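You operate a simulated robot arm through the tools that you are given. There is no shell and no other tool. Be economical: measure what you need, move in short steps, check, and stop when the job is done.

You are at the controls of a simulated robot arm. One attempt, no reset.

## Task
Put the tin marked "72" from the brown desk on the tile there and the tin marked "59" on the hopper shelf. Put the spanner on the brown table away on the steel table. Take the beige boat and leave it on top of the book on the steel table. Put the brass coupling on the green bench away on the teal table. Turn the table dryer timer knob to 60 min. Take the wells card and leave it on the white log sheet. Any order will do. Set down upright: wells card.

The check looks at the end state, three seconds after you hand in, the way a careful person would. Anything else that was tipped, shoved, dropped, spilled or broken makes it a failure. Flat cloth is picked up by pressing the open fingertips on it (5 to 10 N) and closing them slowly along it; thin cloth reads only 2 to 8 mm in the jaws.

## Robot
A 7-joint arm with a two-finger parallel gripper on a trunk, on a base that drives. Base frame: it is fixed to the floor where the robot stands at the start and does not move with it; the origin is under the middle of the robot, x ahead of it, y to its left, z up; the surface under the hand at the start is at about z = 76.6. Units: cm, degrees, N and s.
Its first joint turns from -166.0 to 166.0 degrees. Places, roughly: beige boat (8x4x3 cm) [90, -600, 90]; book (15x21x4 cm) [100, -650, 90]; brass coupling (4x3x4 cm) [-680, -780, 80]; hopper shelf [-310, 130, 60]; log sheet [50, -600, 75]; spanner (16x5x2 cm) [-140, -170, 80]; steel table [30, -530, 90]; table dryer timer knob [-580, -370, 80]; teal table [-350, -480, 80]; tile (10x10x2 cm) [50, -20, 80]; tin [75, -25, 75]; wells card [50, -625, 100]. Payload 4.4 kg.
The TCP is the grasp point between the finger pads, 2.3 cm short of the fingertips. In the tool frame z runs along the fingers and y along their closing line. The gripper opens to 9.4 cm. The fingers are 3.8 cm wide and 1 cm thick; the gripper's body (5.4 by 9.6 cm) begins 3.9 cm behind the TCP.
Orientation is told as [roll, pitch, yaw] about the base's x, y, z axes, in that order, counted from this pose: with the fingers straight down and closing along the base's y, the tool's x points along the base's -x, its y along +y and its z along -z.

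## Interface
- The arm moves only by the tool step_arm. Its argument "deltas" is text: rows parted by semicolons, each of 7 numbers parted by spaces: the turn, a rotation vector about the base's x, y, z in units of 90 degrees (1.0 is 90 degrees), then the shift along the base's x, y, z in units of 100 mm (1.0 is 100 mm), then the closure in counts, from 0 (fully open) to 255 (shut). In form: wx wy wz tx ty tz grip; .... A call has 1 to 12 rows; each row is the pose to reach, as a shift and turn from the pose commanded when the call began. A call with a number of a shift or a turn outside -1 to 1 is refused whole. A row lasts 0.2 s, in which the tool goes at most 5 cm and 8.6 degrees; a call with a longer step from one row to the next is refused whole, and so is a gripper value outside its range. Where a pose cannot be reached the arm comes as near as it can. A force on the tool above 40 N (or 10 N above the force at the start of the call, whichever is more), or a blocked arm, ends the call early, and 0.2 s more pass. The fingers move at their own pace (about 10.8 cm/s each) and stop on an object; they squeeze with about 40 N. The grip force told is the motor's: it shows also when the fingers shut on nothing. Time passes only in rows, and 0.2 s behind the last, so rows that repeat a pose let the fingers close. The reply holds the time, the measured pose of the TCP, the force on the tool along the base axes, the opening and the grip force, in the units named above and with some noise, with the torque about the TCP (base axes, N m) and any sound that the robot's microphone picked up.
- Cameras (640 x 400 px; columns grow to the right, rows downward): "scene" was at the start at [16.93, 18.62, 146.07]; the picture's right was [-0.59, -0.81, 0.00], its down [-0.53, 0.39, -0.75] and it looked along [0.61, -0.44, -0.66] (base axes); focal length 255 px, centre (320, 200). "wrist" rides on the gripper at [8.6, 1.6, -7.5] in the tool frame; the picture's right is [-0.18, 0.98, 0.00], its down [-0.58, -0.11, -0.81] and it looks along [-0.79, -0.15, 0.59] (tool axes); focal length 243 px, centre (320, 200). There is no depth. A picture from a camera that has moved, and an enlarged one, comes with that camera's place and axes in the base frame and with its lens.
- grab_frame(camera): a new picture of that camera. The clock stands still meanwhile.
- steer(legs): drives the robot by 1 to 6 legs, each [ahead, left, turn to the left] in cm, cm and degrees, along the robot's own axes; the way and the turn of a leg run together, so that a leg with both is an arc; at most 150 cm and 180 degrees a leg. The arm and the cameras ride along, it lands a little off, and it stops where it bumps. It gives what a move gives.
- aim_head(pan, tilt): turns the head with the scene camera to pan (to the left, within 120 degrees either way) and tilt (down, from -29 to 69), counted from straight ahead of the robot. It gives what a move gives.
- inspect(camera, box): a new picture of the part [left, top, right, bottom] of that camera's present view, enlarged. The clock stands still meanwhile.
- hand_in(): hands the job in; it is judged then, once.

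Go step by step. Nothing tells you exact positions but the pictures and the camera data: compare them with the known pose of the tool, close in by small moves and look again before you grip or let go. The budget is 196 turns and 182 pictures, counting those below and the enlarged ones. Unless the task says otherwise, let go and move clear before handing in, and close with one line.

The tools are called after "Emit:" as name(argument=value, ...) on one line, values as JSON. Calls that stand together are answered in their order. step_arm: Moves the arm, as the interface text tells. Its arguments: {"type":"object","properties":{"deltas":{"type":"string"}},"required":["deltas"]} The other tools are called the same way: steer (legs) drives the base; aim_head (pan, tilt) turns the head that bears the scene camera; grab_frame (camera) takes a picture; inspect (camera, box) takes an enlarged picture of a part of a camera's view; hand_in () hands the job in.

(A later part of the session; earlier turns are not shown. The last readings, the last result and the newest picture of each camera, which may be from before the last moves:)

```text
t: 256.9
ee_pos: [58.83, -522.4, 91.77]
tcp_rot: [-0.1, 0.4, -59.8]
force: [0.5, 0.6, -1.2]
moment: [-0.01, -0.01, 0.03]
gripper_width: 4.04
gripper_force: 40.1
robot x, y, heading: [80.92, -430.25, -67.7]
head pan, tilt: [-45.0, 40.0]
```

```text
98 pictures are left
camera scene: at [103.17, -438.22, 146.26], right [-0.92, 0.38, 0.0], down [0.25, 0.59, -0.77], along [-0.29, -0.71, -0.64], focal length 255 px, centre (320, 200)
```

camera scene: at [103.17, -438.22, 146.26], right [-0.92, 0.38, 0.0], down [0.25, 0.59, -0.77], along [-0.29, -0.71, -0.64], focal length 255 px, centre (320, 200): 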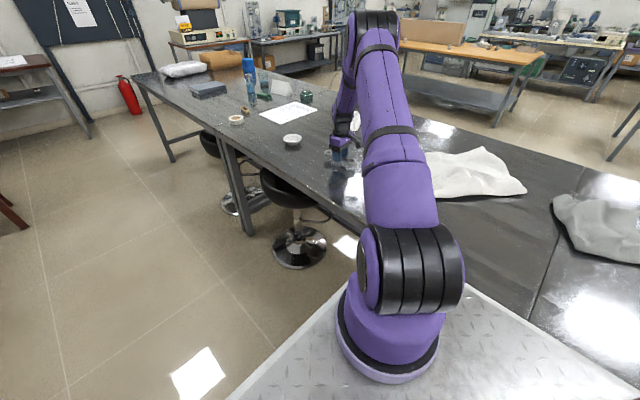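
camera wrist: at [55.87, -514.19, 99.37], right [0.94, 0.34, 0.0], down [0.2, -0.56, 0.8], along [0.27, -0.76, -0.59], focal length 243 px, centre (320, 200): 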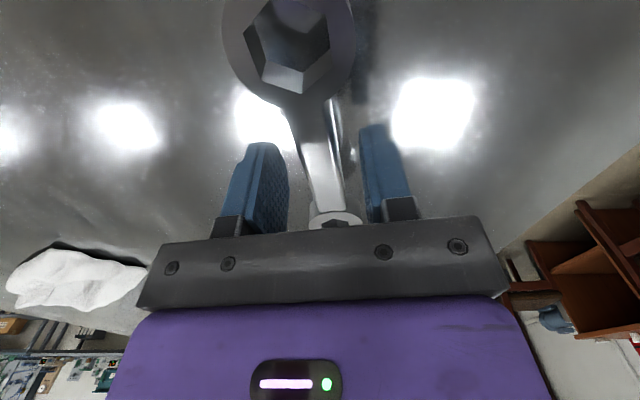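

Emit:
step_arm(deltas="0 0 0 0 0 -0.2 255; 0 0 0 0 0 -0.4 255; 0 0 0 0 0 -0.55 255; 0 0 0 0 0 -0.65 255; 0 0 0 0 0 -0.72 255; 0 0 0 0 0 -0.78 255; 0 0 0 0 0 -0.84 255; 0 0 0 0 0 -0.9 255; 0 0 0 0 0 -0.95 255; 0 0 0 0 0 -0.98 255")

Emit:
inspect(camera="scene", box=[300, 110, 400, 180])

```text
t: 257.6
ee_pos: [58.64, -522.63, 89.31]
tcp_rot: [-0.3, -0.2, -59.9]
force: [6.8, 18.1, 32.8]
moment: [1.4, -0.6, 0.01]
gripper_width: 4.08
gripper_force: 39.3
robot x, y, heading: [80.85, -430.07, -67.6]
head pan, tilt: [-45.0, 40.0]
stopped in row 3: the force on the tool passed its limit at 92 N (the readings are from after the stop); the commanded pose is now the measured one
```

```text
5.71 times, centred on (350, 145) of scene
camera zoom: at [103.24, -437.98, 146.27], right [-0.92, 0.38, 0.0], down [0.25, 0.59, -0.77], along [-0.29, -0.71, -0.64], focal length 1455 px, centre (149, 514)
```

zoom: 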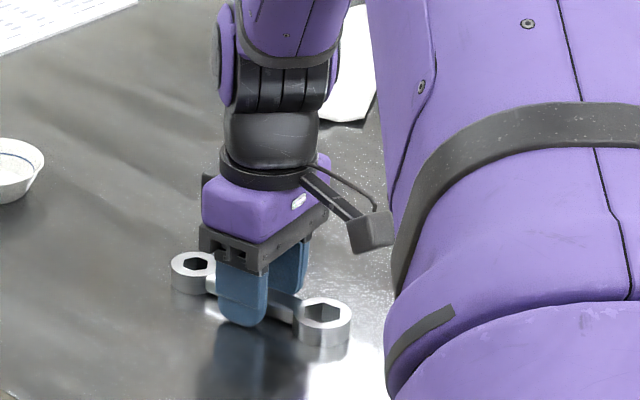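

The table top is at about z=86.8 and the spanner is touching it. I ease off slightly, release gently, and rise.

Emit:
step_arm(deltas="0 0 0 0 0 0.02 255; 0 0 0 0 0 0.02 255; 0 0 0 0 0 0.02 200; 0 0 0 0 0 0.02 150; 0 0 0 0 0 0.02 80; 0 0 0 0 0 0.02 0; 0 0 0 0 0 0.02 0; 0 0 0 0 0 0.3 0; 0 0 0 0 0 0.7 0; 0 0 0 0 0 1 0; 0 0 0 0 0 1 0")

Emit:
grab_frame(camera="wrist")

Emit:
grab_frame(camera="scene")

```text
t: 259.9
ee_pos: [58.61, -522.74, 99.16]
tcp_rot: [-0.2, -0.1, -59.8]
force: [0.2, -0.1, -0.2]
moment: [-0.01, -0.02, 0.0]
gripper_width: 9.4
gripper_force: 0.0
robot x, y, heading: [80.43, -430.42, -67.6]
head pan, tilt: [-45.0, 40.0]
```

```text
96 pictures are left
camera wrist: at [55.77, -514.46, 106.74], right [0.94, 0.34, 0.0], down [0.2, -0.55, 0.81], along [0.27, -0.76, -0.59], focal length 243 px, centre (320, 200)
```

wrist: 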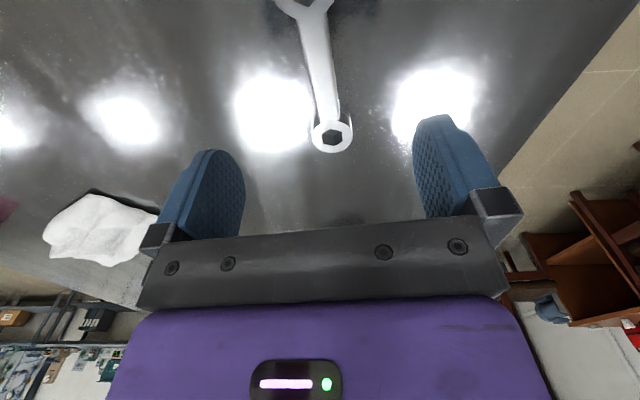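

```text
95 pictures are left
camera scene: at [103.17, -438.21, 146.26], right [-0.92, 0.38, 0.0], down [0.25, 0.59, -0.77], along [-0.29, -0.71, -0.64], focal length 255 px, centre (320, 200)
```

scene: 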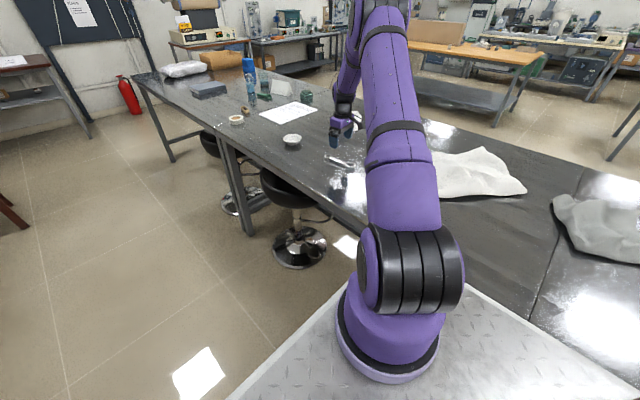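

The spanner lies on the steel table. Next the boat: from here it's at about [86, -602], the book at [102, -651]. I raise the hand, edge away from the table, and drive on south.

Emit:
step_arm(deltas="0 0 0 0 0 0.4 0; 0 0 0 0 0 0.8 0; 0 0 0 0 0 1 0")

Emit:
step_arm(deltas="0 0 0 0.1 0.05 0.3 0; 0 0 0 0.3 0.1 0.6 0; 0 0 0 0.5 0.2 0.7 0; 0 0 0 0.5 0.2 0.7 0")

Emit:
steer(legs=[[0, 4, 0], [146, 0, 0]])

Emit:
aim_head(pan=-55, tilt=45)

Emit:
grab_frame(camera="scene")

```text
t: 260.8
ee_pos: [58.67, -522.85, 109.17]
tcp_rot: [-0.3, 0.0, -59.8]
force: [-0.7, -0.8, 0.3]
moment: [0.0, 0.01, -0.01]
gripper_width: 9.39
gripper_force: 0.1
robot x, y, heading: [80.49, -430.23, -67.2]
head pan, tilt: [-45.0, 40.0]
```

```text
t: 261.8
ee_pos: [63.77, -520.95, 115.88]
tcp_rot: [-0.3, -0.1, -59.7]
force: [-0.1, 0.0, -0.5]
moment: [-0.01, -0.01, -0.01]
gripper_width: 9.41
gripper_force: 0.1
robot x, y, heading: [80.89, -430.41, -67.6]
head pan, tilt: [-45.0, 40.0]
```

```text
t: 269.4
ee_pos: [115.57, -654.11, 116.04]
tcp_rot: [-0.4, -0.1, -62.4]
force: [-0.2, 0.5, -0.1]
moment: [0.03, 0.03, -0.01]
gripper_width: 9.39
gripper_force: 0.0
robot x, y, heading: [136.94, -564.18, -70.0]
head pan, tilt: [-45.0, 40.0]
```

```text
t: 270.2
ee_pos: [115.49, -654.13, 116.01]
tcp_rot: [-0.4, -0.2, -62.5]
force: [0.1, 0.6, -0.2]
moment: [-0.02, 0.0, 0.01]
gripper_width: 9.41
gripper_force: 0.0
robot x, y, heading: [136.59, -564.21, -70.3]
head pan, tilt: [-55.0, 45.0]
```

```text
94 pictures are left
camera scene: at [157.64, -572.33, 145.54], right [-0.82, 0.58, 0.0], down [0.41, 0.58, -0.71], along [-0.41, -0.58, -0.71], focal length 255 px, centre (320, 200)
```

scene: 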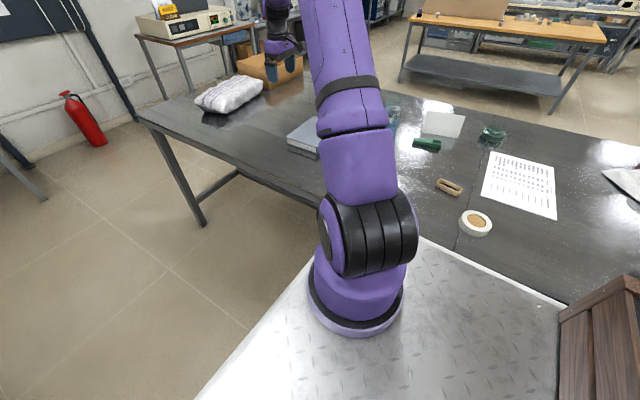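

Emit:
inspect(camera="scene", box=[390, 100, 570, 240])

Emit:
grab_frame(camera="wrist")

```text
2.86 times, centred on (480, 170) of scene
camera zoom: at [157.64, -572.33, 145.54], right [-0.82, 0.58, 0.0], down [0.41, 0.58, -0.71], along [-0.41, -0.58, -0.71], focal length 727 px, centre (-137, 286)
```

zoom: 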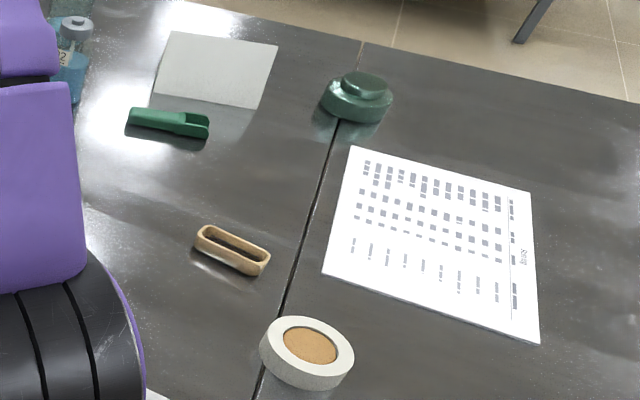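

```text
92 pictures are left
camera wrist: at [112.97, -645.8, 123.41], right [0.96, 0.29, 0.0], down [0.17, -0.56, 0.81], along [0.23, -0.77, -0.59], focal length 243 px, centre (320, 200)
```

wrist: 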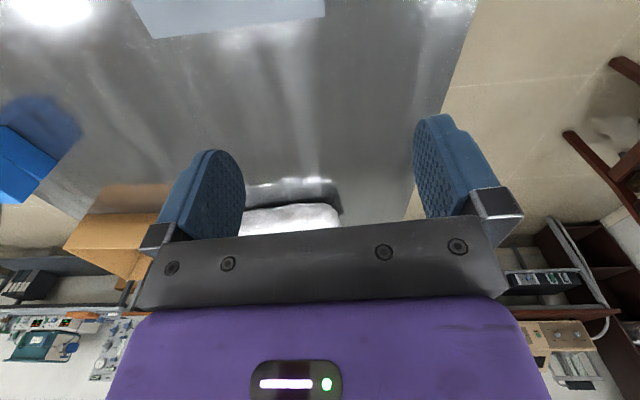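

Boat centre ≈[85.5, -599], its long side almost along y, so I'll close along x (yaw ≈-83). I swing the hand there.

Emit:
step_arm(deltas="0 0 -0.04 -0.25 0.4 0 0; 0 0 -0.08 -0.5 0.8 0 0; 0 0 -0.08 -0.5 0.92 0 0")

Emit:
step_arm(deltas="0 0 -0.04 -0.25 0.4 0 0; 0 0 -0.08 -0.5 0.8 0 0; 0 0 -0.08 -0.5 0.92 0 0")

Emit:
step_arm(deltas="0 0 -0.04 -0.25 0.4 0 0; 0 0 -0.07 -0.5 0.8 0 0; 0 0 -0.07 -0.5 0.92 0 0")

Emit:
step_arm(deltas="0 0 0 -0.25 0.4 0 0; 0 0 0 -0.5 0.8 0 0; 0 0 0 -0.5 0.92 0 0")

Emit:
step_arm(deltas="0 0 0 -0.25 0.4 -0.2 0; 0 0 0 -0.5 0.8 -0.4 0; 0 0 0 -0.5 0.92 -0.6 0")

Emit:
step_arm(deltas="0 0 0 -0.25 0.4 -0.1 0; 0 0 0 -0.48 0.7 -0.4 0; 0 0 0 -0.48 0.91 -0.6 0; 0 0 0 -0.48 0.91 -0.9 0; 0 0 0 -0.48 0.91 -0.9 0")

Emit:
grab_frame(camera="wrist")

Emit:
grab_frame(camera="scene")

```text
t: 271.0
ee_pos: [110.54, -644.69, 115.77]
tcp_rot: [-0.2, -0.1, -69.8]
force: [0.6, -0.1, 0.8]
moment: [0.04, 0.05, 0.06]
gripper_width: 9.39
gripper_force: 0.1
robot x, y, heading: [136.81, -564.32, -70.3]
head pan, tilt: [-55.0, 45.0]
```

```text
t: 271.8
ee_pos: [105.83, -635.51, 116.08]
tcp_rot: [-0.2, -0.1, -76.9]
force: [0.0, -0.2, -0.1]
moment: [-0.01, 0.01, 0.0]
gripper_width: 9.4
gripper_force: 0.1
robot x, y, heading: [136.58, -564.14, -70.0]
head pan, tilt: [-55.0, 45.0]
```

```text
t: 272.6
ee_pos: [100.42, -626.27, 116.02]
tcp_rot: [-0.2, -0.1, -83.2]
force: [-0.1, -0.6, -0.1]
moment: [0.02, 0.01, 0.01]
gripper_width: 9.38
gripper_force: 0.1
robot x, y, heading: [137.29, -563.91, -70.4]
head pan, tilt: [-55.0, 45.0]
```

```text
t: 273.4
ee_pos: [95.64, -617.55, 116.15]
tcp_rot: [-0.3, -0.1, -83.2]
force: [0.1, -0.7, 0.4]
moment: [0.01, 0.03, 0.03]
gripper_width: 9.41
gripper_force: 0.1
robot x, y, heading: [137.04, -564.53, -70.4]
head pan, tilt: [-55.0, 45.0]
```

```text
refused: row 1 steps farther than a row can; nothing moved
```

```text
t: 274.6
ee_pos: [90.62, -608.53, 106.75]
tcp_rot: [-0.3, -0.1, -83.1]
force: [-0.5, 0.5, -0.8]
moment: [0.0, 0.03, 0.0]
gripper_width: 9.38
gripper_force: 0.0
robot x, y, heading: [136.96, -563.99, -70.3]
head pan, tilt: [-55.0, 45.0]
```

```text
91 pictures are left
camera wrist: at [91.15, -599.8, 114.23], right [1.0, -0.07, 0.0], down [-0.04, -0.59, 0.81], along [-0.06, -0.81, -0.59], focal length 243 px, centre (320, 200)
```

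wrist: 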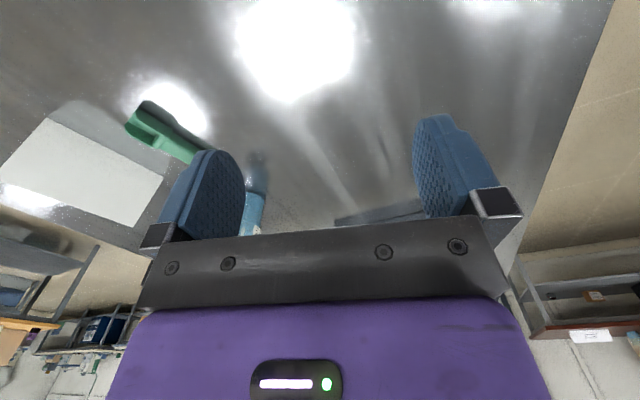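

```text
90 pictures are left
camera scene: at [157.64, -572.32, 145.54], right [-0.82, 0.58, 0.0], down [0.41, 0.58, -0.71], along [-0.41, -0.58, -0.71], focal length 255 px, centre (320, 200)
```

scene: 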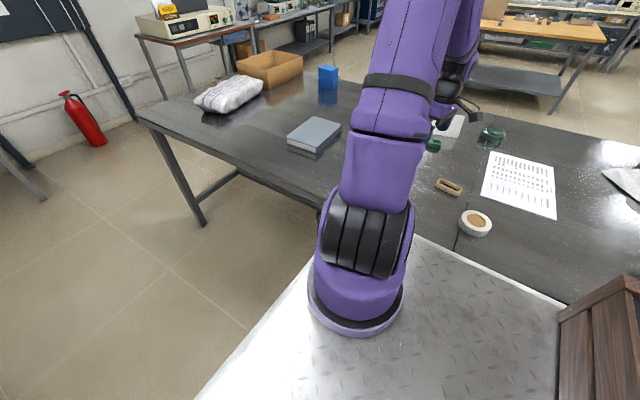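

Book centre ≈[105.2, -650.2]. I finish moving above the boat.

Emit:
step_arm(deltas="0 0 0 -0.2 0.3 -0.1 0; 0 0 0 -0.4 0.6 -0.3 0; 0 0 0 -0.5 0.95 -0.5 0; 0 0 0 -0.5 0.95 -0.8 0; 0 0 0 -0.5 0.95 -0.8 0")

Emit:
grab_frame(camera="wrist")

```text
t: 275.8
ee_pos: [85.85, -599.01, 99.08]
tcp_rot: [-0.2, -0.2, -83.2]
force: [0.0, 0.3, 0.5]
moment: [0.01, 0.0, -0.02]
gripper_width: 9.39
gripper_force: 0.1
robot x, y, heading: [136.56, -564.46, -70.4]
head pan, tilt: [-55.0, 45.0]
```

```text
89 pictures are left
camera wrist: at [86.43, -590.25, 106.46], right [1.0, -0.07, 0.0], down [-0.04, -0.59, 0.81], along [-0.06, -0.81, -0.59], focal length 243 px, centre (320, 200)
```

wrist: 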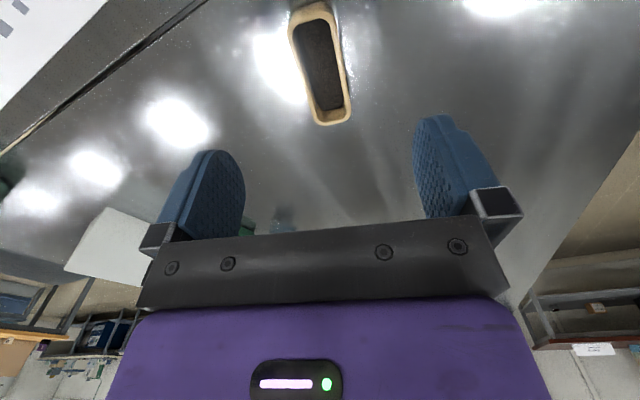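

Emit:
step_arm(deltas="0 0 0.027 0.02 0 -0.3 0; 0 0 0.027 0.02 0 -0.6 0; 0 0 0.027 0.02 0 -0.8 0; 0 0 0.027 0.02 0 -0.88 0; 0 0 0.027 0.02 0 -0.93 0; 0 0 0.027 0.02 0 -0.93 0")

Emit:
grab_frame(camera="wrist")

```text
t: 277.2
ee_pos: [85.94, -598.83, 89.54]
tcp_rot: [-0.3, -0.1, -80.7]
force: [1.4, -0.8, -0.3]
moment: [0.0, 0.0, 0.02]
gripper_width: 9.41
gripper_force: 0.0
robot x, y, heading: [136.84, -564.39, -70.5]
head pan, tilt: [-55.0, 45.0]
```

```text
88 pictures are left
camera wrist: at [86.22, -590.11, 97.03], right [1.0, -0.02, 0.0], down [-0.01, -0.59, 0.81], along [-0.02, -0.81, -0.59], focal length 243 px, centre (320, 200)
```

wrist: 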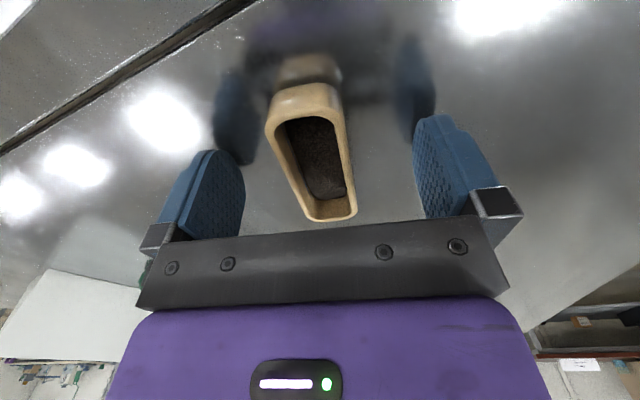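

The boat holds dark powder, so I keep it level. I lower a touch and close gently, then lift slowly.

Emit:
step_arm(deltas="0 0 0 0 0 -0.03 0; 0 0 0 0 0 -0.05 0; 0 0 0 0 0 -0.05 60; 0 0 0 0 0 -0.05 100; 0 0 0 0 0 -0.05 130; 0 0 0 0 0 -0.05 160; 0 0 0 0 0 -0.05 200; 0 0 0 0 0 -0.05 255; 0 0 0 0 0 -0.05 255; 0 0 0 0 0 -0.03 255; 0 0 0 0 0 0.02 255; 0 0 0 0 0 0.08 255")

Emit:
grab_frame(camera="wrist")

```text
t: 277.7
ee_pos: [86.07, -598.82, 89.3]
tcp_rot: [-0.4, -0.1, -80.7]
force: [6.1, 2.7, 16.0]
moment: [0.48, -0.93, -0.03]
gripper_width: 9.38
gripper_force: 0.1
robot x, y, heading: [136.5, -564.48, -70.2]
head pan, tilt: [-55.0, 45.0]
stopped in row 2: the force on the tool passed its limit at 48 N (the readings are from after the stop); the commanded pose is now the measured one
```

```text
87 pictures are left
camera wrist: at [86.23, -590.14, 96.79], right [1.0, -0.02, -0.01], down [-0.01, -0.59, 0.81], along [-0.02, -0.81, -0.59], focal length 243 px, centre (320, 200)
```

wrist: 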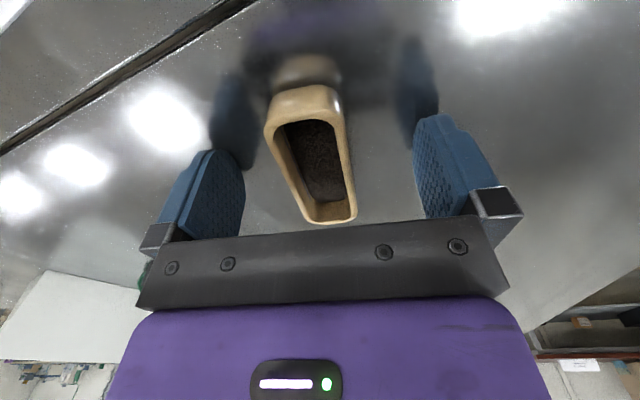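

Emit:
step_arm(deltas="0 0 0 0 0 0.03 0; 0 0 0 0 0 0.03 60; 0 0 0 0 0 0.03 100; 0 0 0 0 0 0.03 130; 0 0 0 0 0 0.03 160; 0 0 0 0 0 0.03 200; 0 0 0 0 0 0.03 255; 0 0 0 0 0 0.03 255; 0 0 0 0 0 0.05 255; 0 0 0 0 0 0.1 255; 0 0 0 0 0 0.16 255; 0 0 0 0 0 0.22 255")

Emit:
grab_frame(camera="wrist")

```text
t: 280.3
ee_pos: [85.93, -598.94, 91.51]
tcp_rot: [-0.4, -0.1, -80.7]
force: [-0.8, 0.7, -0.4]
moment: [0.02, -0.03, -0.01]
gripper_width: 3.16
gripper_force: 39.8
robot x, y, heading: [136.49, -564.44, -70.3]
head pan, tilt: [-55.0, 45.0]
```

```text
86 pictures are left
camera wrist: at [86.19, -590.17, 98.97], right [1.0, -0.02, -0.01], down [-0.01, -0.59, 0.81], along [-0.02, -0.81, -0.59], focal length 243 px, centre (320, 200)
```

wrist: 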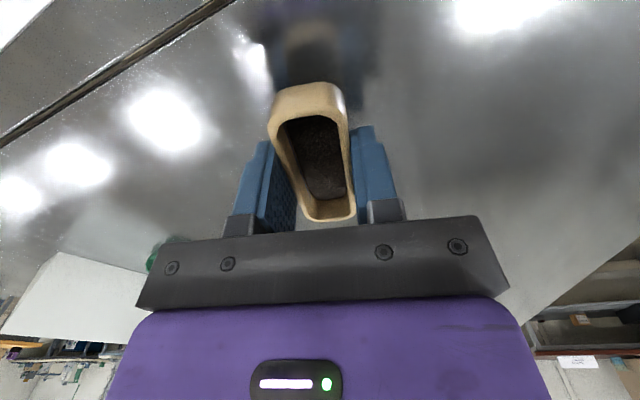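

Held. I lift 10 cm and carry it slowly to the book.

Emit:
step_arm(deltas="0 0 0 0 0 0.05 255; 0 0 0 0 0 0.12 255; 0 0 0 0 0 0.2 255; 0 0 0 0 0 0.3 255; 0 0 0 0 0 0.4 255; 0 0 0 0 0 0.5 255; 0 0 0 0 0 0.6 255; 0 0 0 0 0 0.7 255; 0 0 0 0 0 0.8 255; 0 0 0 0 0 0.9 255; 0 0 0 0 0 0.96 255; 0 0 0 0 0 1 255")

Emit:
step_arm(deltas="0 0 0 0.02 -0.04 0 255; 0 0 0 0.04 -0.1 0 255; 0 0 0 0.08 -0.2 0 255; 0 0 0 0.12 -0.3 0 255; 0 0 0 0.16 -0.4 0 255; 0 0 0 0.2 -0.5 0 255; 0 0 0 0.24 -0.6 0 255; 0 0 0 0.28 -0.7 0 255; 0 0 0 0.32 -0.8 0 255; 0 0 0 0.36 -0.9 0 255; 0 0 0 0.38 -0.96 0 255; 0 0 0 0.38 -1 0 255")

Emit:
step_arm(deltas="0 0 0 0.02 -0.04 0 255; 0 0 0 0.04 -0.1 0 255; 0 0 0 0.08 -0.2 0 255; 0 0 0 0.12 -0.3 0 255; 0 0 0 0.16 -0.4 0 255; 0 0 0 0.2 -0.5 0 255; 0 0 0 0.24 -0.6 0 255; 0 0 0 0.28 -0.7 0 255; 0 0 0 0.32 -0.8 0 255; 0 0 0 0.36 -0.9 0 255; 0 0 0 0.38 -0.96 0 255; 0 0 0 0.38 -1 0 255")

Emit:
step_arm(deltas="0 0 0 0.02 -0.04 0 255; 0 0 0 0.04 -0.1 0 255; 0 0 0 0.08 -0.2 0 255; 0 0 0 0.12 -0.3 0 255; 0 0 0 0.16 -0.4 0 255; 0 0 0 0.2 -0.5 0 255; 0 0 0 0.24 -0.6 0 255; 0 0 0 0.28 -0.7 0 255; 0 0 0 0.32 -0.8 0 255; 0 0 0 0.36 -0.9 0 255; 0 0 0 0.38 -0.96 0 255; 0 0 0 0.38 -1 0 255")

Emit:
step_arm(deltas="0 0 0 0.02 -0.04 0 255; 0 0 0 0.04 -0.1 0 255; 0 0 0 0.08 -0.2 0 255; 0 0 0 0.12 -0.3 0 255; 0 0 0 0.16 -0.4 0 255; 0 0 0 0.2 -0.5 0 255; 0 0 0 0.24 -0.6 0 255; 0 0 0 0.28 -0.7 0 255; 0 0 0 0.32 -0.8 0 255; 0 0 0 0.36 -0.9 0 255; 0 0 0 0.38 -0.96 0 255; 0 0 0 0.38 -1 0 255")

Emit:
step_arm(deltas="0 0 0 0.02 -0.04 0 255; 0 0 0 0.04 -0.1 0 255; 0 0 0 0.08 -0.2 0 255; 0 0 0 0.12 -0.3 0 255; 0 0 0 0.16 -0.4 0 255; 0 0 0 0.2 -0.5 0 255; 0 0 0 0.24 -0.6 0 255; 0 0 0 0.28 -0.7 0 255; 0 0 0 0.32 -0.8 0 255; 0 0 0 0.36 -0.9 0 255; 0 0 0 0.38 -0.96 0 255; 0 0 0 0.38 -1 0 255")

Emit:
grab_frame(camera="wrist")

Emit:
grab_frame(camera="scene")

```text
t: 282.9
ee_pos: [85.99, -598.93, 101.43]
tcp_rot: [-0.3, -0.2, -80.7]
force: [-0.5, 0.2, -1.3]
moment: [0.03, -0.01, -0.01]
gripper_width: 3.14
gripper_force: 39.9
robot x, y, heading: [136.83, -564.33, -70.2]
head pan, tilt: [-55.0, 45.0]
```

```text
t: 285.5
ee_pos: [89.58, -608.99, 101.58]
tcp_rot: [-0.5, -0.2, -80.7]
force: [-0.1, 0.2, -0.5]
moment: [0.02, 0.01, -0.03]
gripper_width: 3.15
gripper_force: 40.0
robot x, y, heading: [136.7, -564.58, -70.2]
head pan, tilt: [-55.0, 45.0]
```

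```text
t: 288.1
ee_pos: [93.43, -618.81, 101.46]
tcp_rot: [-0.4, -0.3, -80.7]
force: [-0.1, 0.7, -0.6]
moment: [-0.02, 0.01, 0.0]
gripper_width: 3.11
gripper_force: 39.9
robot x, y, heading: [136.52, -563.99, -70.5]
head pan, tilt: [-55.0, 45.0]
```

```text
t: 290.7
ee_pos: [97.52, -628.93, 101.53]
tcp_rot: [-0.4, -0.2, -80.7]
force: [-0.3, 0.4, -0.4]
moment: [0.03, -0.02, -0.02]
gripper_width: 3.12
gripper_force: 40.2
robot x, y, heading: [136.61, -564.49, -70.2]
head pan, tilt: [-55.0, 45.0]
```

```text
t: 293.3
ee_pos: [101.24, -638.96, 101.41]
tcp_rot: [-0.4, -0.3, -80.7]
force: [-0.9, 0.2, -0.3]
moment: [0.02, -0.01, 0.04]
gripper_width: 3.12
gripper_force: 40.3
robot x, y, heading: [136.69, -564.04, -70.3]
head pan, tilt: [-55.0, 45.0]
```

```text
t: 295.9
ee_pos: [104.98, -648.89, 101.44]
tcp_rot: [-0.4, -0.1, -80.6]
force: [0.1, -0.4, -0.7]
moment: [0.0, 0.02, 0.01]
gripper_width: 3.14
gripper_force: 39.5
robot x, y, heading: [136.5, -564.19, -70.0]
head pan, tilt: [-55.0, 45.0]
```

```text
85 pictures are left
camera wrist: at [105.27, -640.14, 108.89], right [1.0, -0.02, -0.01], down [-0.01, -0.59, 0.81], along [-0.02, -0.81, -0.59], focal length 243 px, centre (320, 200)
```

wrist: 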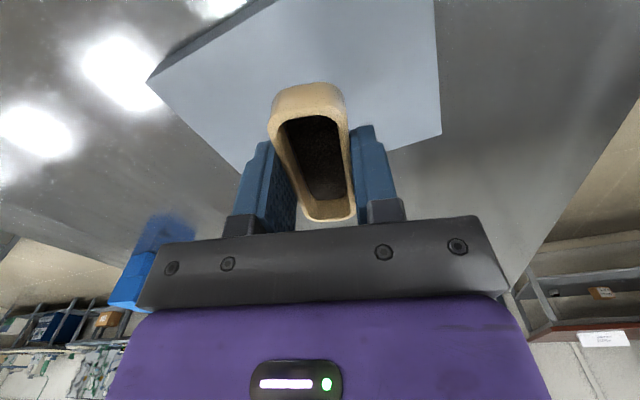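

```text
84 pictures are left
camera scene: at [157.63, -572.32, 145.54], right [-0.82, 0.58, 0.0], down [0.41, 0.58, -0.71], along [-0.41, -0.58, -0.71], focal length 255 px, centre (320, 200)
```

scene: 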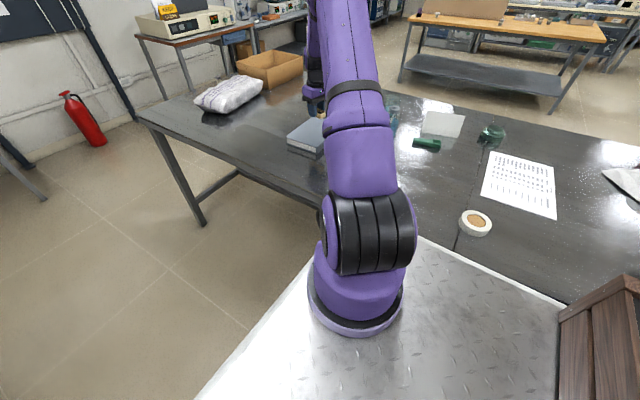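

Over the book (centre ≈[104.4, -651.3]). I lower slowly until the boat touches it.

Emit:
step_arm(deltas="0 0 0 -0.02 -0.05 -0.05 255; 0 0 0 -0.05 -0.15 -0.12 255; 0 0 0 -0.05 -0.2 -0.2 255; 0 0 0 -0.05 -0.22 -0.3 255; 0 0 0 -0.05 -0.22 -0.4 255; 0 0 0 -0.05 -0.22 -0.5 255; 0 0 0 -0.05 -0.22 -0.58 255; 0 0 0 -0.05 -0.22 -0.65 255; 0 0 0 -0.05 -0.22 -0.7 255; 0 0 0 -0.05 -0.22 -0.7 255")

Emit:
grab_frame(camera="wrist")

Emit:
inspect(camera="scene", box=[270, 80, 350, 160])

```text
t: 298.1
ee_pos: [104.33, -651.21, 94.48]
tcp_rot: [-0.4, -0.2, -80.6]
force: [0.1, -0.1, -0.5]
moment: [0.0, 0.0, 0.01]
gripper_width: 3.15
gripper_force: 39.7
robot x, y, heading: [136.61, -564.2, -70.4]
head pan, tilt: [-55.0, 45.0]
```

```text
83 pictures are left
camera wrist: at [104.6, -642.39, 101.88], right [1.0, -0.02, -0.01], down [-0.01, -0.59, 0.81], along [-0.02, -0.81, -0.59], focal length 243 px, centre (320, 200)
```

wrist: 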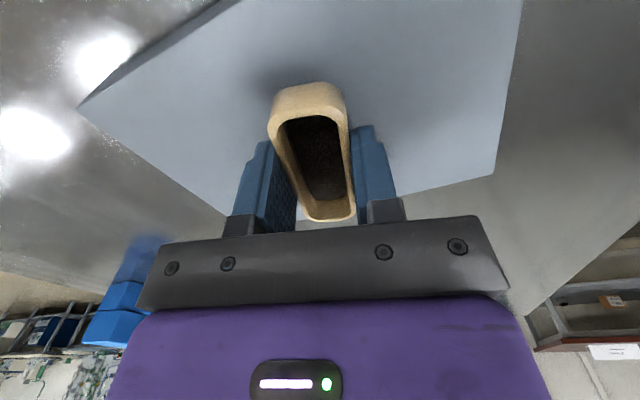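

```text
5.00 times, centred on (310, 120) of scene
camera zoom: at [157.64, -572.33, 145.54], right [-0.82, 0.58, 0.0], down [0.41, 0.58, -0.71], along [-0.41, -0.58, -0.71], focal length 1273 px, centre (370, 600)
```

zoom: 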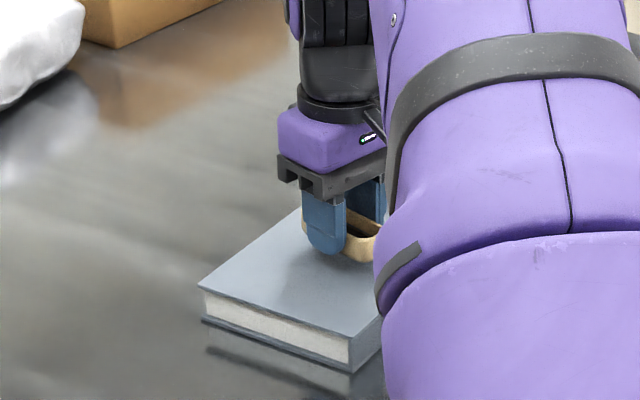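

Emit:
step_arm(deltas="0 0 0 0 0 -0.02 255; 0 0 0 0 0 -0.04 255; 0 0 0 0 0 -0.06 255; 0 0 0 0 0 -0.08 255; 0 0 0 0 0 -0.1 255; 0 0 0 0 0 -0.12 255; 0 0 0 0 0 -0.14 255; 0 0 0 0 0 -0.16 255")

Emit:
grab_frame(camera="wrist")

```text
t: 299.9
ee_pos: [104.44, -651.09, 92.97]
tcp_rot: [-0.4, -0.3, -80.6]
force: [0.5, 2.3, 11.8]
moment: [0.38, -0.13, 0.03]
gripper_width: 3.12
gripper_force: 39.9
robot x, y, heading: [136.33, -564.23, -70.4]
head pan, tilt: [-55.0, 45.0]
```

```text
81 pictures are left
camera wrist: at [104.68, -642.33, 100.37], right [1.0, -0.02, -0.01], down [-0.01, -0.59, 0.81], along [-0.02, -0.81, -0.59], focal length 243 px, centre (320, 200)
```

wrist: 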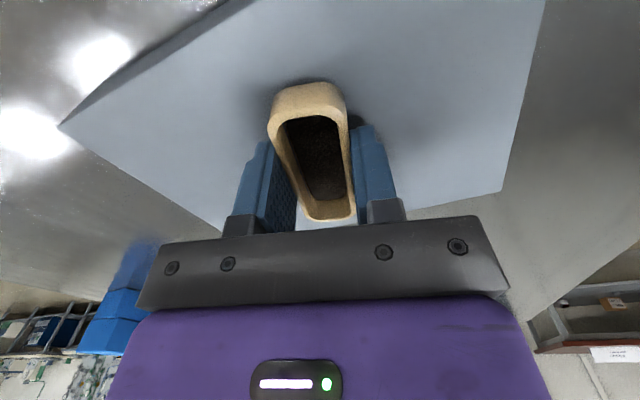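

Contact (12 N). I open slowly and rise.

Emit:
step_arm(deltas="0 0 0 0 0 0.01 220; 0 0 0 0 0 0.01 190; 0 0 0 0 0 0.01 160; 0 0 0 0 0 0.01 120; 0 0 0 0 0 0.01 60; 0 0 0 0 0 0.01 0; 0 0 0 0 0 0.01 0; 0 0 0 0 0 0.2 0; 0 0 0 0 0 0.5 0; 0 0 0 0 0 0.9 0; 0 0 0 0 0 1 0")

Emit:
grab_frame(camera="wrist")

```text
t: 302.3
ee_pos: [104.52, -651.31, 102.98]
tcp_rot: [-0.5, -0.2, -80.6]
force: [-0.5, -0.1, -0.1]
moment: [0.02, -0.02, -0.02]
gripper_width: 9.39
gripper_force: 0.1
robot x, y, heading: [137.16, -564.14, -70.4]
head pan, tilt: [-55.0, 45.0]
```

```text
80 pictures are left
camera wrist: at [104.74, -642.6, 110.5], right [1.0, -0.02, -0.01], down [-0.01, -0.59, 0.81], along [-0.02, -0.81, -0.59], focal length 243 px, centre (320, 200)
```

wrist: 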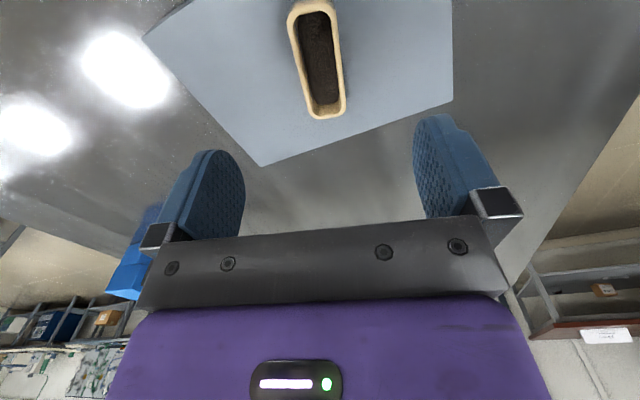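

The boat rests on the book. The card and sheet are best reached from the table's west side; I lift the hand and drive round the table's south end.

Emit:
step_arm(deltas="0 0 0 0 0 0.4 0; 0 0 0 0 0 0.8 0; 0 0 0 0 0 1 0; 0 0 0 0 0 1 0")

Emit:
step_arm(deltas="0 0 0 0 0 0.4 0; 0 0 0 0 0 0.7 0; 0 0 0 0 0 0.7 0")

Emit:
steer(legs=[[0, 6, 0], [0, 0, 3.5], [130, 0, 0], [0, 0, 2], [125, 0, 0]])

Emit:
aim_head(pan=-80, tilt=25)

Emit:
grab_frame(camera="scene")

```text
t: 303.3
ee_pos: [104.28, -651.12, 112.95]
tcp_rot: [-0.4, -0.2, -80.8]
force: [0.5, -0.3, 0.3]
moment: [0.02, 0.0, 0.0]
gripper_width: 9.37
gripper_force: 0.1
robot x, y, heading: [136.97, -564.35, -70.2]
head pan, tilt: [-55.0, 45.0]
```

```text
t: 304.1
ee_pos: [104.34, -651.34, 119.84]
tcp_rot: [-0.4, -0.1, -80.6]
force: [0.3, 0.1, -0.3]
moment: [0.02, -0.03, 0.0]
gripper_width: 9.4
gripper_force: 0.1
robot x, y, heading: [136.6, -564.6, -70.4]
head pan, tilt: [-55.0, 45.0]
```

```text
t: 317.1
ee_pos: [206.79, -874.78, 119.98]
tcp_rot: [-0.6, -0.2, -76.9]
force: [0.2, 0.4, -0.8]
moment: [-0.01, 0.01, 0.02]
gripper_width: 9.41
gripper_force: 0.0
robot x, y, heading: [233.61, -785.52, -66.4]
head pan, tilt: [-55.0, 45.0]
stopped in leg 5: the robot was blocked; the commanded pose is now the measured one
```

```text
t: 318.0
ee_pos: [206.81, -874.85, 119.96]
tcp_rot: [-0.5, -0.2, -77.0]
force: [0.3, 0.6, -0.5]
moment: [0.01, 0.01, 0.0]
gripper_width: 9.38
gripper_force: 0.1
robot x, y, heading: [233.35, -786.24, -66.3]
head pan, tilt: [-80.0, 25.0]
```

```text
79 pictures are left
camera scene: at [251.54, -790.73, 148.59], right [-0.55, 0.83, 0.0], down [0.35, 0.23, -0.91], along [-0.76, -0.5, -0.42], focal length 255 px, centre (320, 200)
```

scene: 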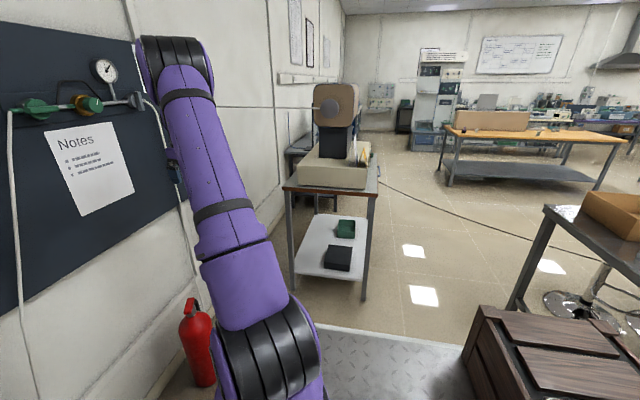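

The wall was nearer than judged; nothing looks disturbed. The passage west is between the steel table's end and the instrument table, about 94 cm wide. I back up 41 cm, turn right to face west, and check.

Emit:
steer(legs=[[-41, 0, 0], [0, 0, -91]])

Emit:
aim_head(pan=0, tilt=40)

Emit:
grab_frame(camera="scene")

```text
t: 324.4
ee_pos: [129.08, -720.57, 120.02]
tcp_rot: [-0.4, -0.2, -168.3]
force: [0.3, 0.4, -0.2]
moment: [0.03, -0.01, 0.01]
gripper_width: 9.4
gripper_force: 0.1
robot x, y, heading: [217.36, -749.59, -157.8]
head pan, tilt: [-80.0, 25.0]
```

```text
t: 325.9
ee_pos: [129.11, -720.45, 119.88]
tcp_rot: [-0.5, -0.2, -168.3]
force: [0.5, 0.0, -0.9]
moment: [-0.02, -0.01, 0.01]
gripper_width: 9.42
gripper_force: 0.0
robot x, y, heading: [217.53, -749.14, -157.8]
head pan, tilt: [0.0, 40.0]
```

```text
78 pictures are left
camera scene: at [209.23, -777.9, 146.26], right [-0.38, 0.93, 0.0], down [0.6, 0.24, -0.77], along [-0.71, -0.29, -0.64], focal length 255 px, centre (320, 200)
```

scene: 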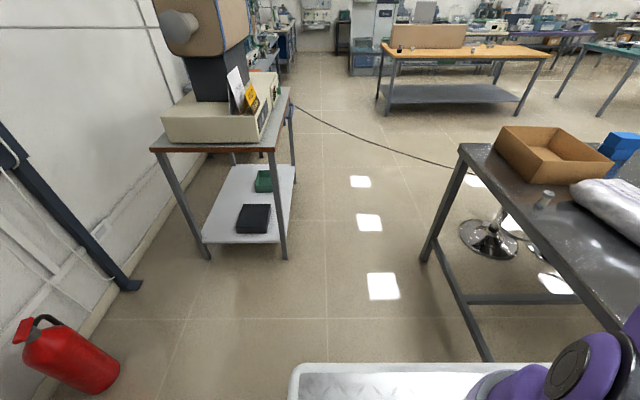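

The gap is centred on my line (edges about 48 cm either side). I drive through west, then turn north alongside the table.

Emit:
steer(legs=[[60, 0, 0.8], [60, 0, 0.8], [54, 0, 0.8]])

Emit:
steer(legs=[[0, 0, -90], [70, 0, 0], [0, 0, 1]])

Emit:
aim_head(pan=-45, tilt=40)

Emit:
grab_frame(camera="scene")

```text
t: 335.0
ee_pos: [-31.45, -794.35, 119.93]
tcp_rot: [-0.4, -0.3, -165.7]
force: [0.4, -0.4, 0.2]
moment: [0.02, 0.01, 0.01]
gripper_width: 9.39
gripper_force: 0.1
robot x, y, heading: [58.45, -819.1, -155.1]
head pan, tilt: [0.0, 40.0]
```

```text
t: 337.0
ee_pos: [-10.45, -756.18, 120.04]
tcp_rot: [-0.5, -0.2, 167.6]
force: [-0.3, -0.3, -0.6]
moment: [-0.01, 0.02, 0.0]
gripper_width: 9.4
gripper_force: 0.0
robot x, y, heading: [58.42, -818.35, 178.2]
head pan, tilt: [0.0, 40.0]
stopped in leg 1: the robot was blocked; the commanded pose is now the measured one
```

```text
t: 338.1
ee_pos: [-10.4, -756.18, 120.1]
tcp_rot: [-0.5, -0.2, 167.6]
force: [0.1, 0.0, -0.7]
moment: [0.0, 0.01, -0.01]
gripper_width: 9.4
gripper_force: 0.1
robot x, y, heading: [58.3, -818.54, 178.1]
head pan, tilt: [-45.0, 40.0]
```

```text
77 pictures are left
camera scene: at [41.98, -835.41, 146.26], right [0.73, 0.68, 0.0], down [0.44, -0.47, -0.77], along [-0.52, 0.56, -0.64], focal length 255 px, centre (320, 200)
```

scene: 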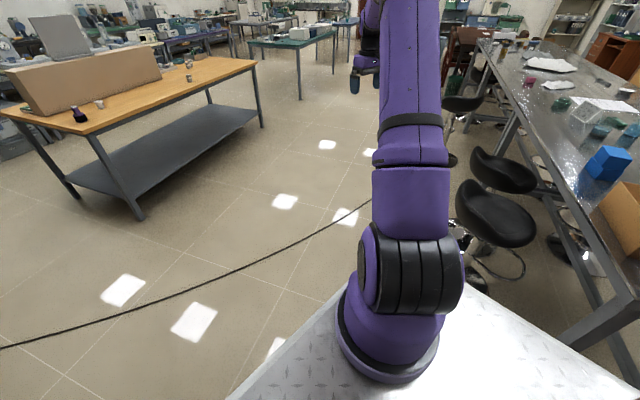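

The turn was stopped by the instrument table at my rear-left. I drive out ahead (north-west, away from it), then turn north and go to the gap between the stools, facing the table from the west.

Emit:
steer(legs=[[60, 0, 0], [0, 0, -65], [95, 0, 1], [95, 0, 1]])

Emit:
aim_head(pan=-75, tilt=35)

Emit:
grab_frame(camera="scene")

Emit:
aim_head(pan=-119, tilt=20)

Emit:
grab_frame(camera="scene")

```text
t: 353.6
ee_pos: [-68.03, -554.48, 120.07]
tcp_rot: [-0.6, -0.3, 108.0]
force: [-1.3, 0.7, -0.4]
moment: [0.01, 0.0, 0.01]
gripper_width: 9.4
gripper_force: 0.1
robot x, y, heading: [-87.08, -645.01, 118.3]
head pan, tilt: [-45.0, 40.0]
```

```text
t: 354.5
ee_pos: [-68.17, -554.58, 120.04]
tcp_rot: [-0.5, -0.2, 107.9]
force: [-0.2, -0.4, -0.4]
moment: [0.02, 0.02, 0.02]
gripper_width: 9.39
gripper_force: 0.0
robot x, y, heading: [-87.0, -645.73, 118.3]
head pan, tilt: [-75.0, 35.0]
```

```text
76 pictures are left
camera scene: at [-106.15, -641.7, 147.02], right [0.69, -0.73, 0.0], down [-0.42, -0.39, -0.82], along [0.59, 0.56, -0.57], focal length 255 px, centre (320, 200)
```

scene: 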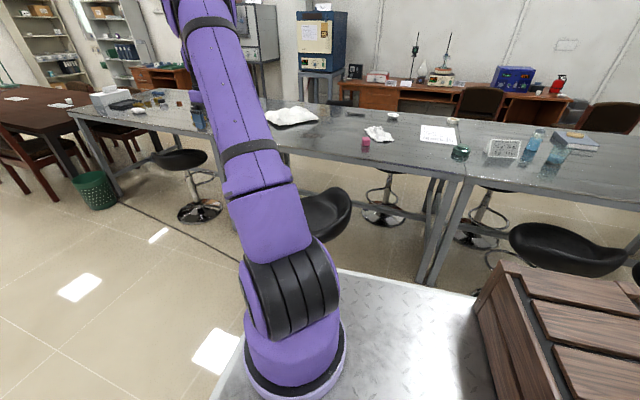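

```text
t: 355.6
ee_pos: [-68.22, -554.71, 120.05]
tcp_rot: [-0.6, -0.2, 107.9]
force: [-0.3, 0.0, 0.9]
moment: [0.03, -0.01, -0.01]
gripper_width: 9.42
gripper_force: 0.1
robot x, y, heading: [-87.41, -645.43, 118.4]
head pan, tilt: [-119.0, 20.0]
```

```text
75 pictures are left
camera scene: at [-103.23, -647.84, 149.4], right [-0.01, -1.0, 0.0], down [-0.34, 0.0, -0.94], along [0.94, -0.01, -0.34], focal length 255 px, centre (320, 200)
```

scene: 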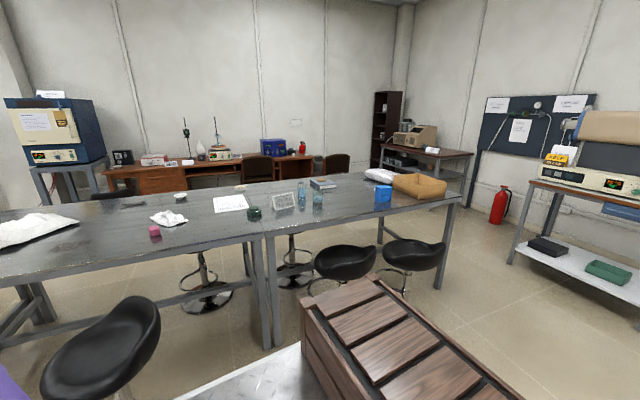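

The stools leave a gap of about 70 cm centred at my room coordinate m≈-573. I turn to face the table and then check alignment.

Emit:
steer(legs=[[0, 0, -95.8]])

Emit:
aim_head(pan=-5, tilt=50)

Emit:
grab_frame(camera="scene")

```text
t: 360.1
ee_pos: [1.39, -673.23, 120.02]
tcp_rot: [-0.5, -0.3, 12.3]
force: [0.8, 0.7, 1.1]
moment: [-0.03, 0.01, 0.02]
gripper_width: 9.4
gripper_force: 0.2
robot x, y, heading: [-87.23, -645.86, 22.7]
head pan, tilt: [-119.0, 20.0]
```

```text
t: 362.0
ee_pos: [1.27, -673.33, 120.0]
tcp_rot: [-0.5, -0.2, 12.3]
force: [0.9, 0.7, 0.4]
moment: [0.02, 0.03, 0.01]
gripper_width: 9.43
gripper_force: 0.0
robot x, y, heading: [-87.4, -645.64, 22.9]
head pan, tilt: [-5.0, 50.0]
```

```text
74 pictures are left
camera scene: at [-79.66, -617.5, 144.85], right [0.31, -0.95, 0.0], down [-0.73, -0.23, -0.64], along [0.61, 0.2, -0.77], focal length 255 px, centre (320, 200)
```

scene: 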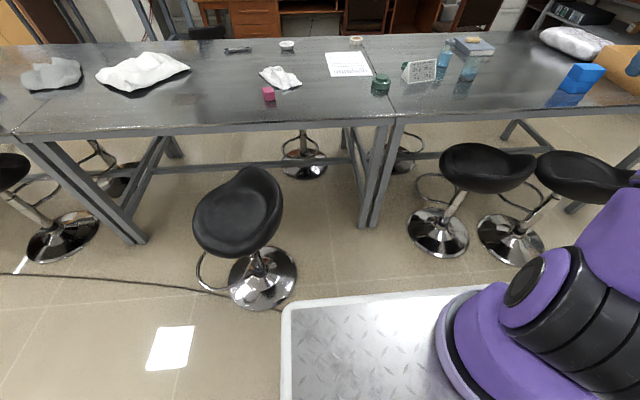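

The gap measures about 74 cm; I align to its middle (7 cm right) and go in 58 cm.

Emit:
steer(legs=[[0, -7, 0], [30, 0, 0]])

Emit:
grab_frame(camera="scene")

```text
t: 364.7
ee_pos: [31.35, -668.99, 120.06]
tcp_rot: [-0.5, -0.2, 12.0]
force: [0.0, 0.4, 0.1]
moment: [-0.01, 0.0, -0.02]
gripper_width: 9.42
gripper_force: 0.0
robot x, y, heading: [-57.05, -640.54, 22.5]
head pan, tilt: [-5.0, 50.0]
```

```text
73 pictures are left
camera scene: at [-49.33, -612.78, 144.85], right [0.3, -0.95, 0.0], down [-0.73, -0.23, -0.64], along [0.61, 0.19, -0.77], focal length 255 px, centre (320, 200)
```

scene: 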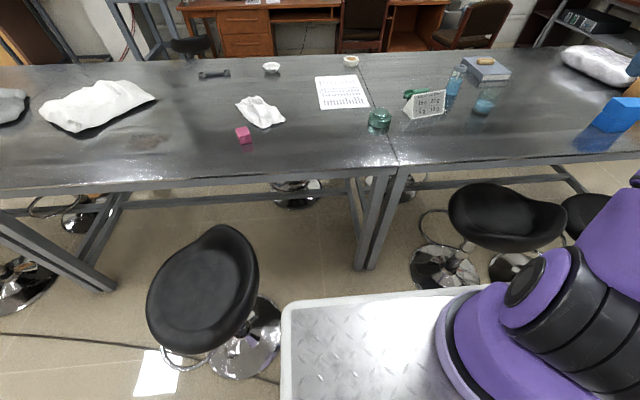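

Emit:
steer(legs=[[27, 0, 0]])

Emit:
aim_head(pan=-10, tilt=40)

Emit:
grab_frame(camera="scene")

Emit:
inspect(camera="scene", box=[300, 80, 480, 200])

```text
t: 366.6
ee_pos: [56.49, -658.42, 120.0]
tcp_rot: [-0.4, -0.1, 12.1]
force: [-0.2, -0.3, -0.4]
moment: [0.0, 0.0, 0.01]
gripper_width: 9.38
gripper_force: 0.1
robot x, y, heading: [-32.08, -630.4, 22.4]
head pan, tilt: [-5.0, 50.0]
```

```text
t: 367.3
ee_pos: [56.61, -658.36, 120.14]
tcp_rot: [-0.4, -0.2, 12.1]
force: [-0.6, 0.3, -0.2]
moment: [0.0, -0.04, 0.0]
gripper_width: 9.4
gripper_force: 0.0
robot x, y, heading: [-31.72, -630.01, 22.5]
head pan, tilt: [-10.0, 40.0]
```

```text
72 pictures are left
camera scene: at [-23.33, -602.8, 146.26], right [0.22, -0.98, 0.0], down [-0.63, -0.14, -0.77], along [0.75, 0.17, -0.64], focal length 255 px, centre (320, 200)
```

scene: 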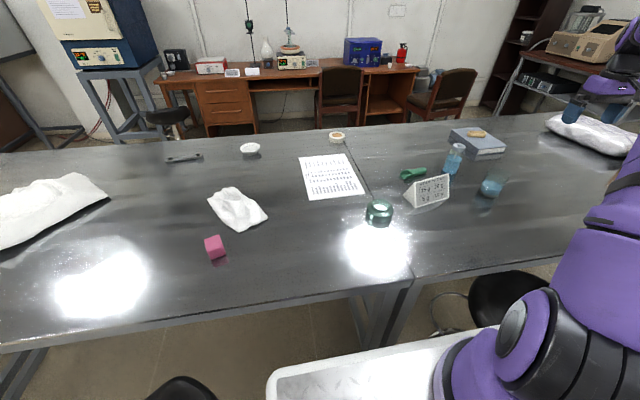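

```text
3.33 times, centred on (390, 140) of scene
camera zoom: at [-23.33, -602.8, 146.26], right [0.22, -0.98, 0.0], down [-0.63, -0.14, -0.77], along [0.75, 0.17, -0.64], focal length 849 px, centre (87, 400)
```

zoom: 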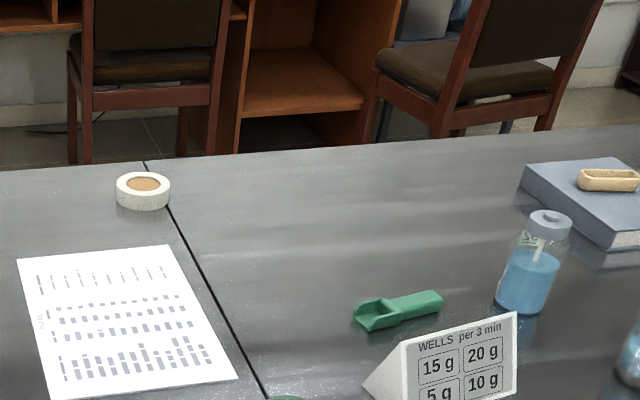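

Emit:
inspect(camera="scene", box=[380, 155, 470, 220])

```text
6.15 times, centred on (425, 188) of scene
camera zoom: at [-23.33, -602.8, 146.26], right [0.22, -0.98, 0.0], down [-0.63, -0.14, -0.77], along [0.75, 0.17, -0.64], focal length 1567 px, centre (-326, 277)
```

zoom: 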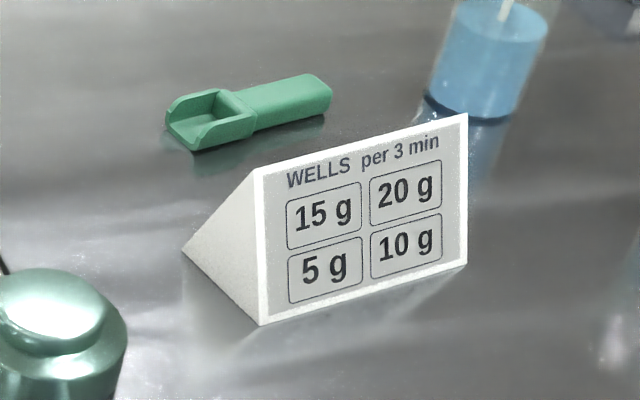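

The wells card is a solid wedge: centre ≈[56.6, -624.9], 15 cm long, 7.3 deep, 8.4 high, long axis at about -55°. I'll grip it across its depth (yaw -55). I move over it.

Emit:
step_arm(deltas="0 0 -0.09 0 0.3 0 0; 0 0 -0.18 0 0.6 0 0; 0 0 -0.27 0 0.9 0 0; 0 0 -0.36 0 1 0 0")

Emit:
step_arm(deltas="0 0 -0.09 0 0.3 0 0; 0 0 -0.18 0 0.6 0 0; 0 0 -0.27 0 0.9 0 0; 0 0 -0.385 0 1 0 0")

Emit:
step_arm(deltas="0 0 0 0 0.4 0 0; 0 0 0 0 0.8 0 0; 0 0 0 0 1 -0.3 0; 0 0 0 0 1 -0.7 0; 0 0 0 0 1 -1 0")

Emit:
step_arm(deltas="0 0 0 0 0.2 0 0; 0 0 0 0 0.35 0 0; 0 0 0 0 0.35 0 0")

Emit:
grab_frame(camera="wrist")

```text
t: 368.3
ee_pos: [56.61, -648.49, 120.21]
tcp_rot: [-0.5, -0.3, -20.6]
force: [-0.1, -1.1, 0.3]
moment: [0.01, 0.0, 0.0]
gripper_width: 9.4
gripper_force: 0.0
robot x, y, heading: [-31.85, -630.53, 22.5]
head pan, tilt: [-10.0, 40.0]
```

```text
refused: row 4 steps farther than a row can; nothing moved
```

```text
t: 369.5
ee_pos: [56.59, -638.44, 110.1]
tcp_rot: [-0.5, -0.2, -20.3]
force: [0.7, 0.0, 0.5]
moment: [0.02, -0.03, -0.01]
gripper_width: 9.38
gripper_force: 0.0
robot x, y, heading: [-32.09, -630.09, 22.5]
head pan, tilt: [-10.0, 40.0]
```

```text
t: 370.3
ee_pos: [56.73, -634.7, 110.13]
tcp_rot: [-0.5, -0.2, -20.4]
force: [-0.5, 0.0, 0.0]
moment: [-0.01, -0.01, 0.0]
gripper_width: 9.38
gripper_force: 0.1
robot x, y, heading: [-31.95, -630.26, 22.5]
head pan, tilt: [-10.0, 40.0]
```

```text
69 pictures are left
camera wrist: at [49.07, -630.32, 117.56], right [0.51, 0.86, -0.01], down [0.51, -0.3, 0.81], along [0.69, -0.42, -0.59], focal length 243 px, centre (320, 200)
```

wrist: 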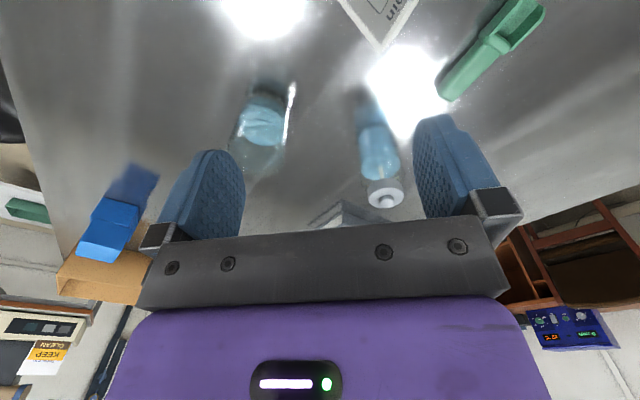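

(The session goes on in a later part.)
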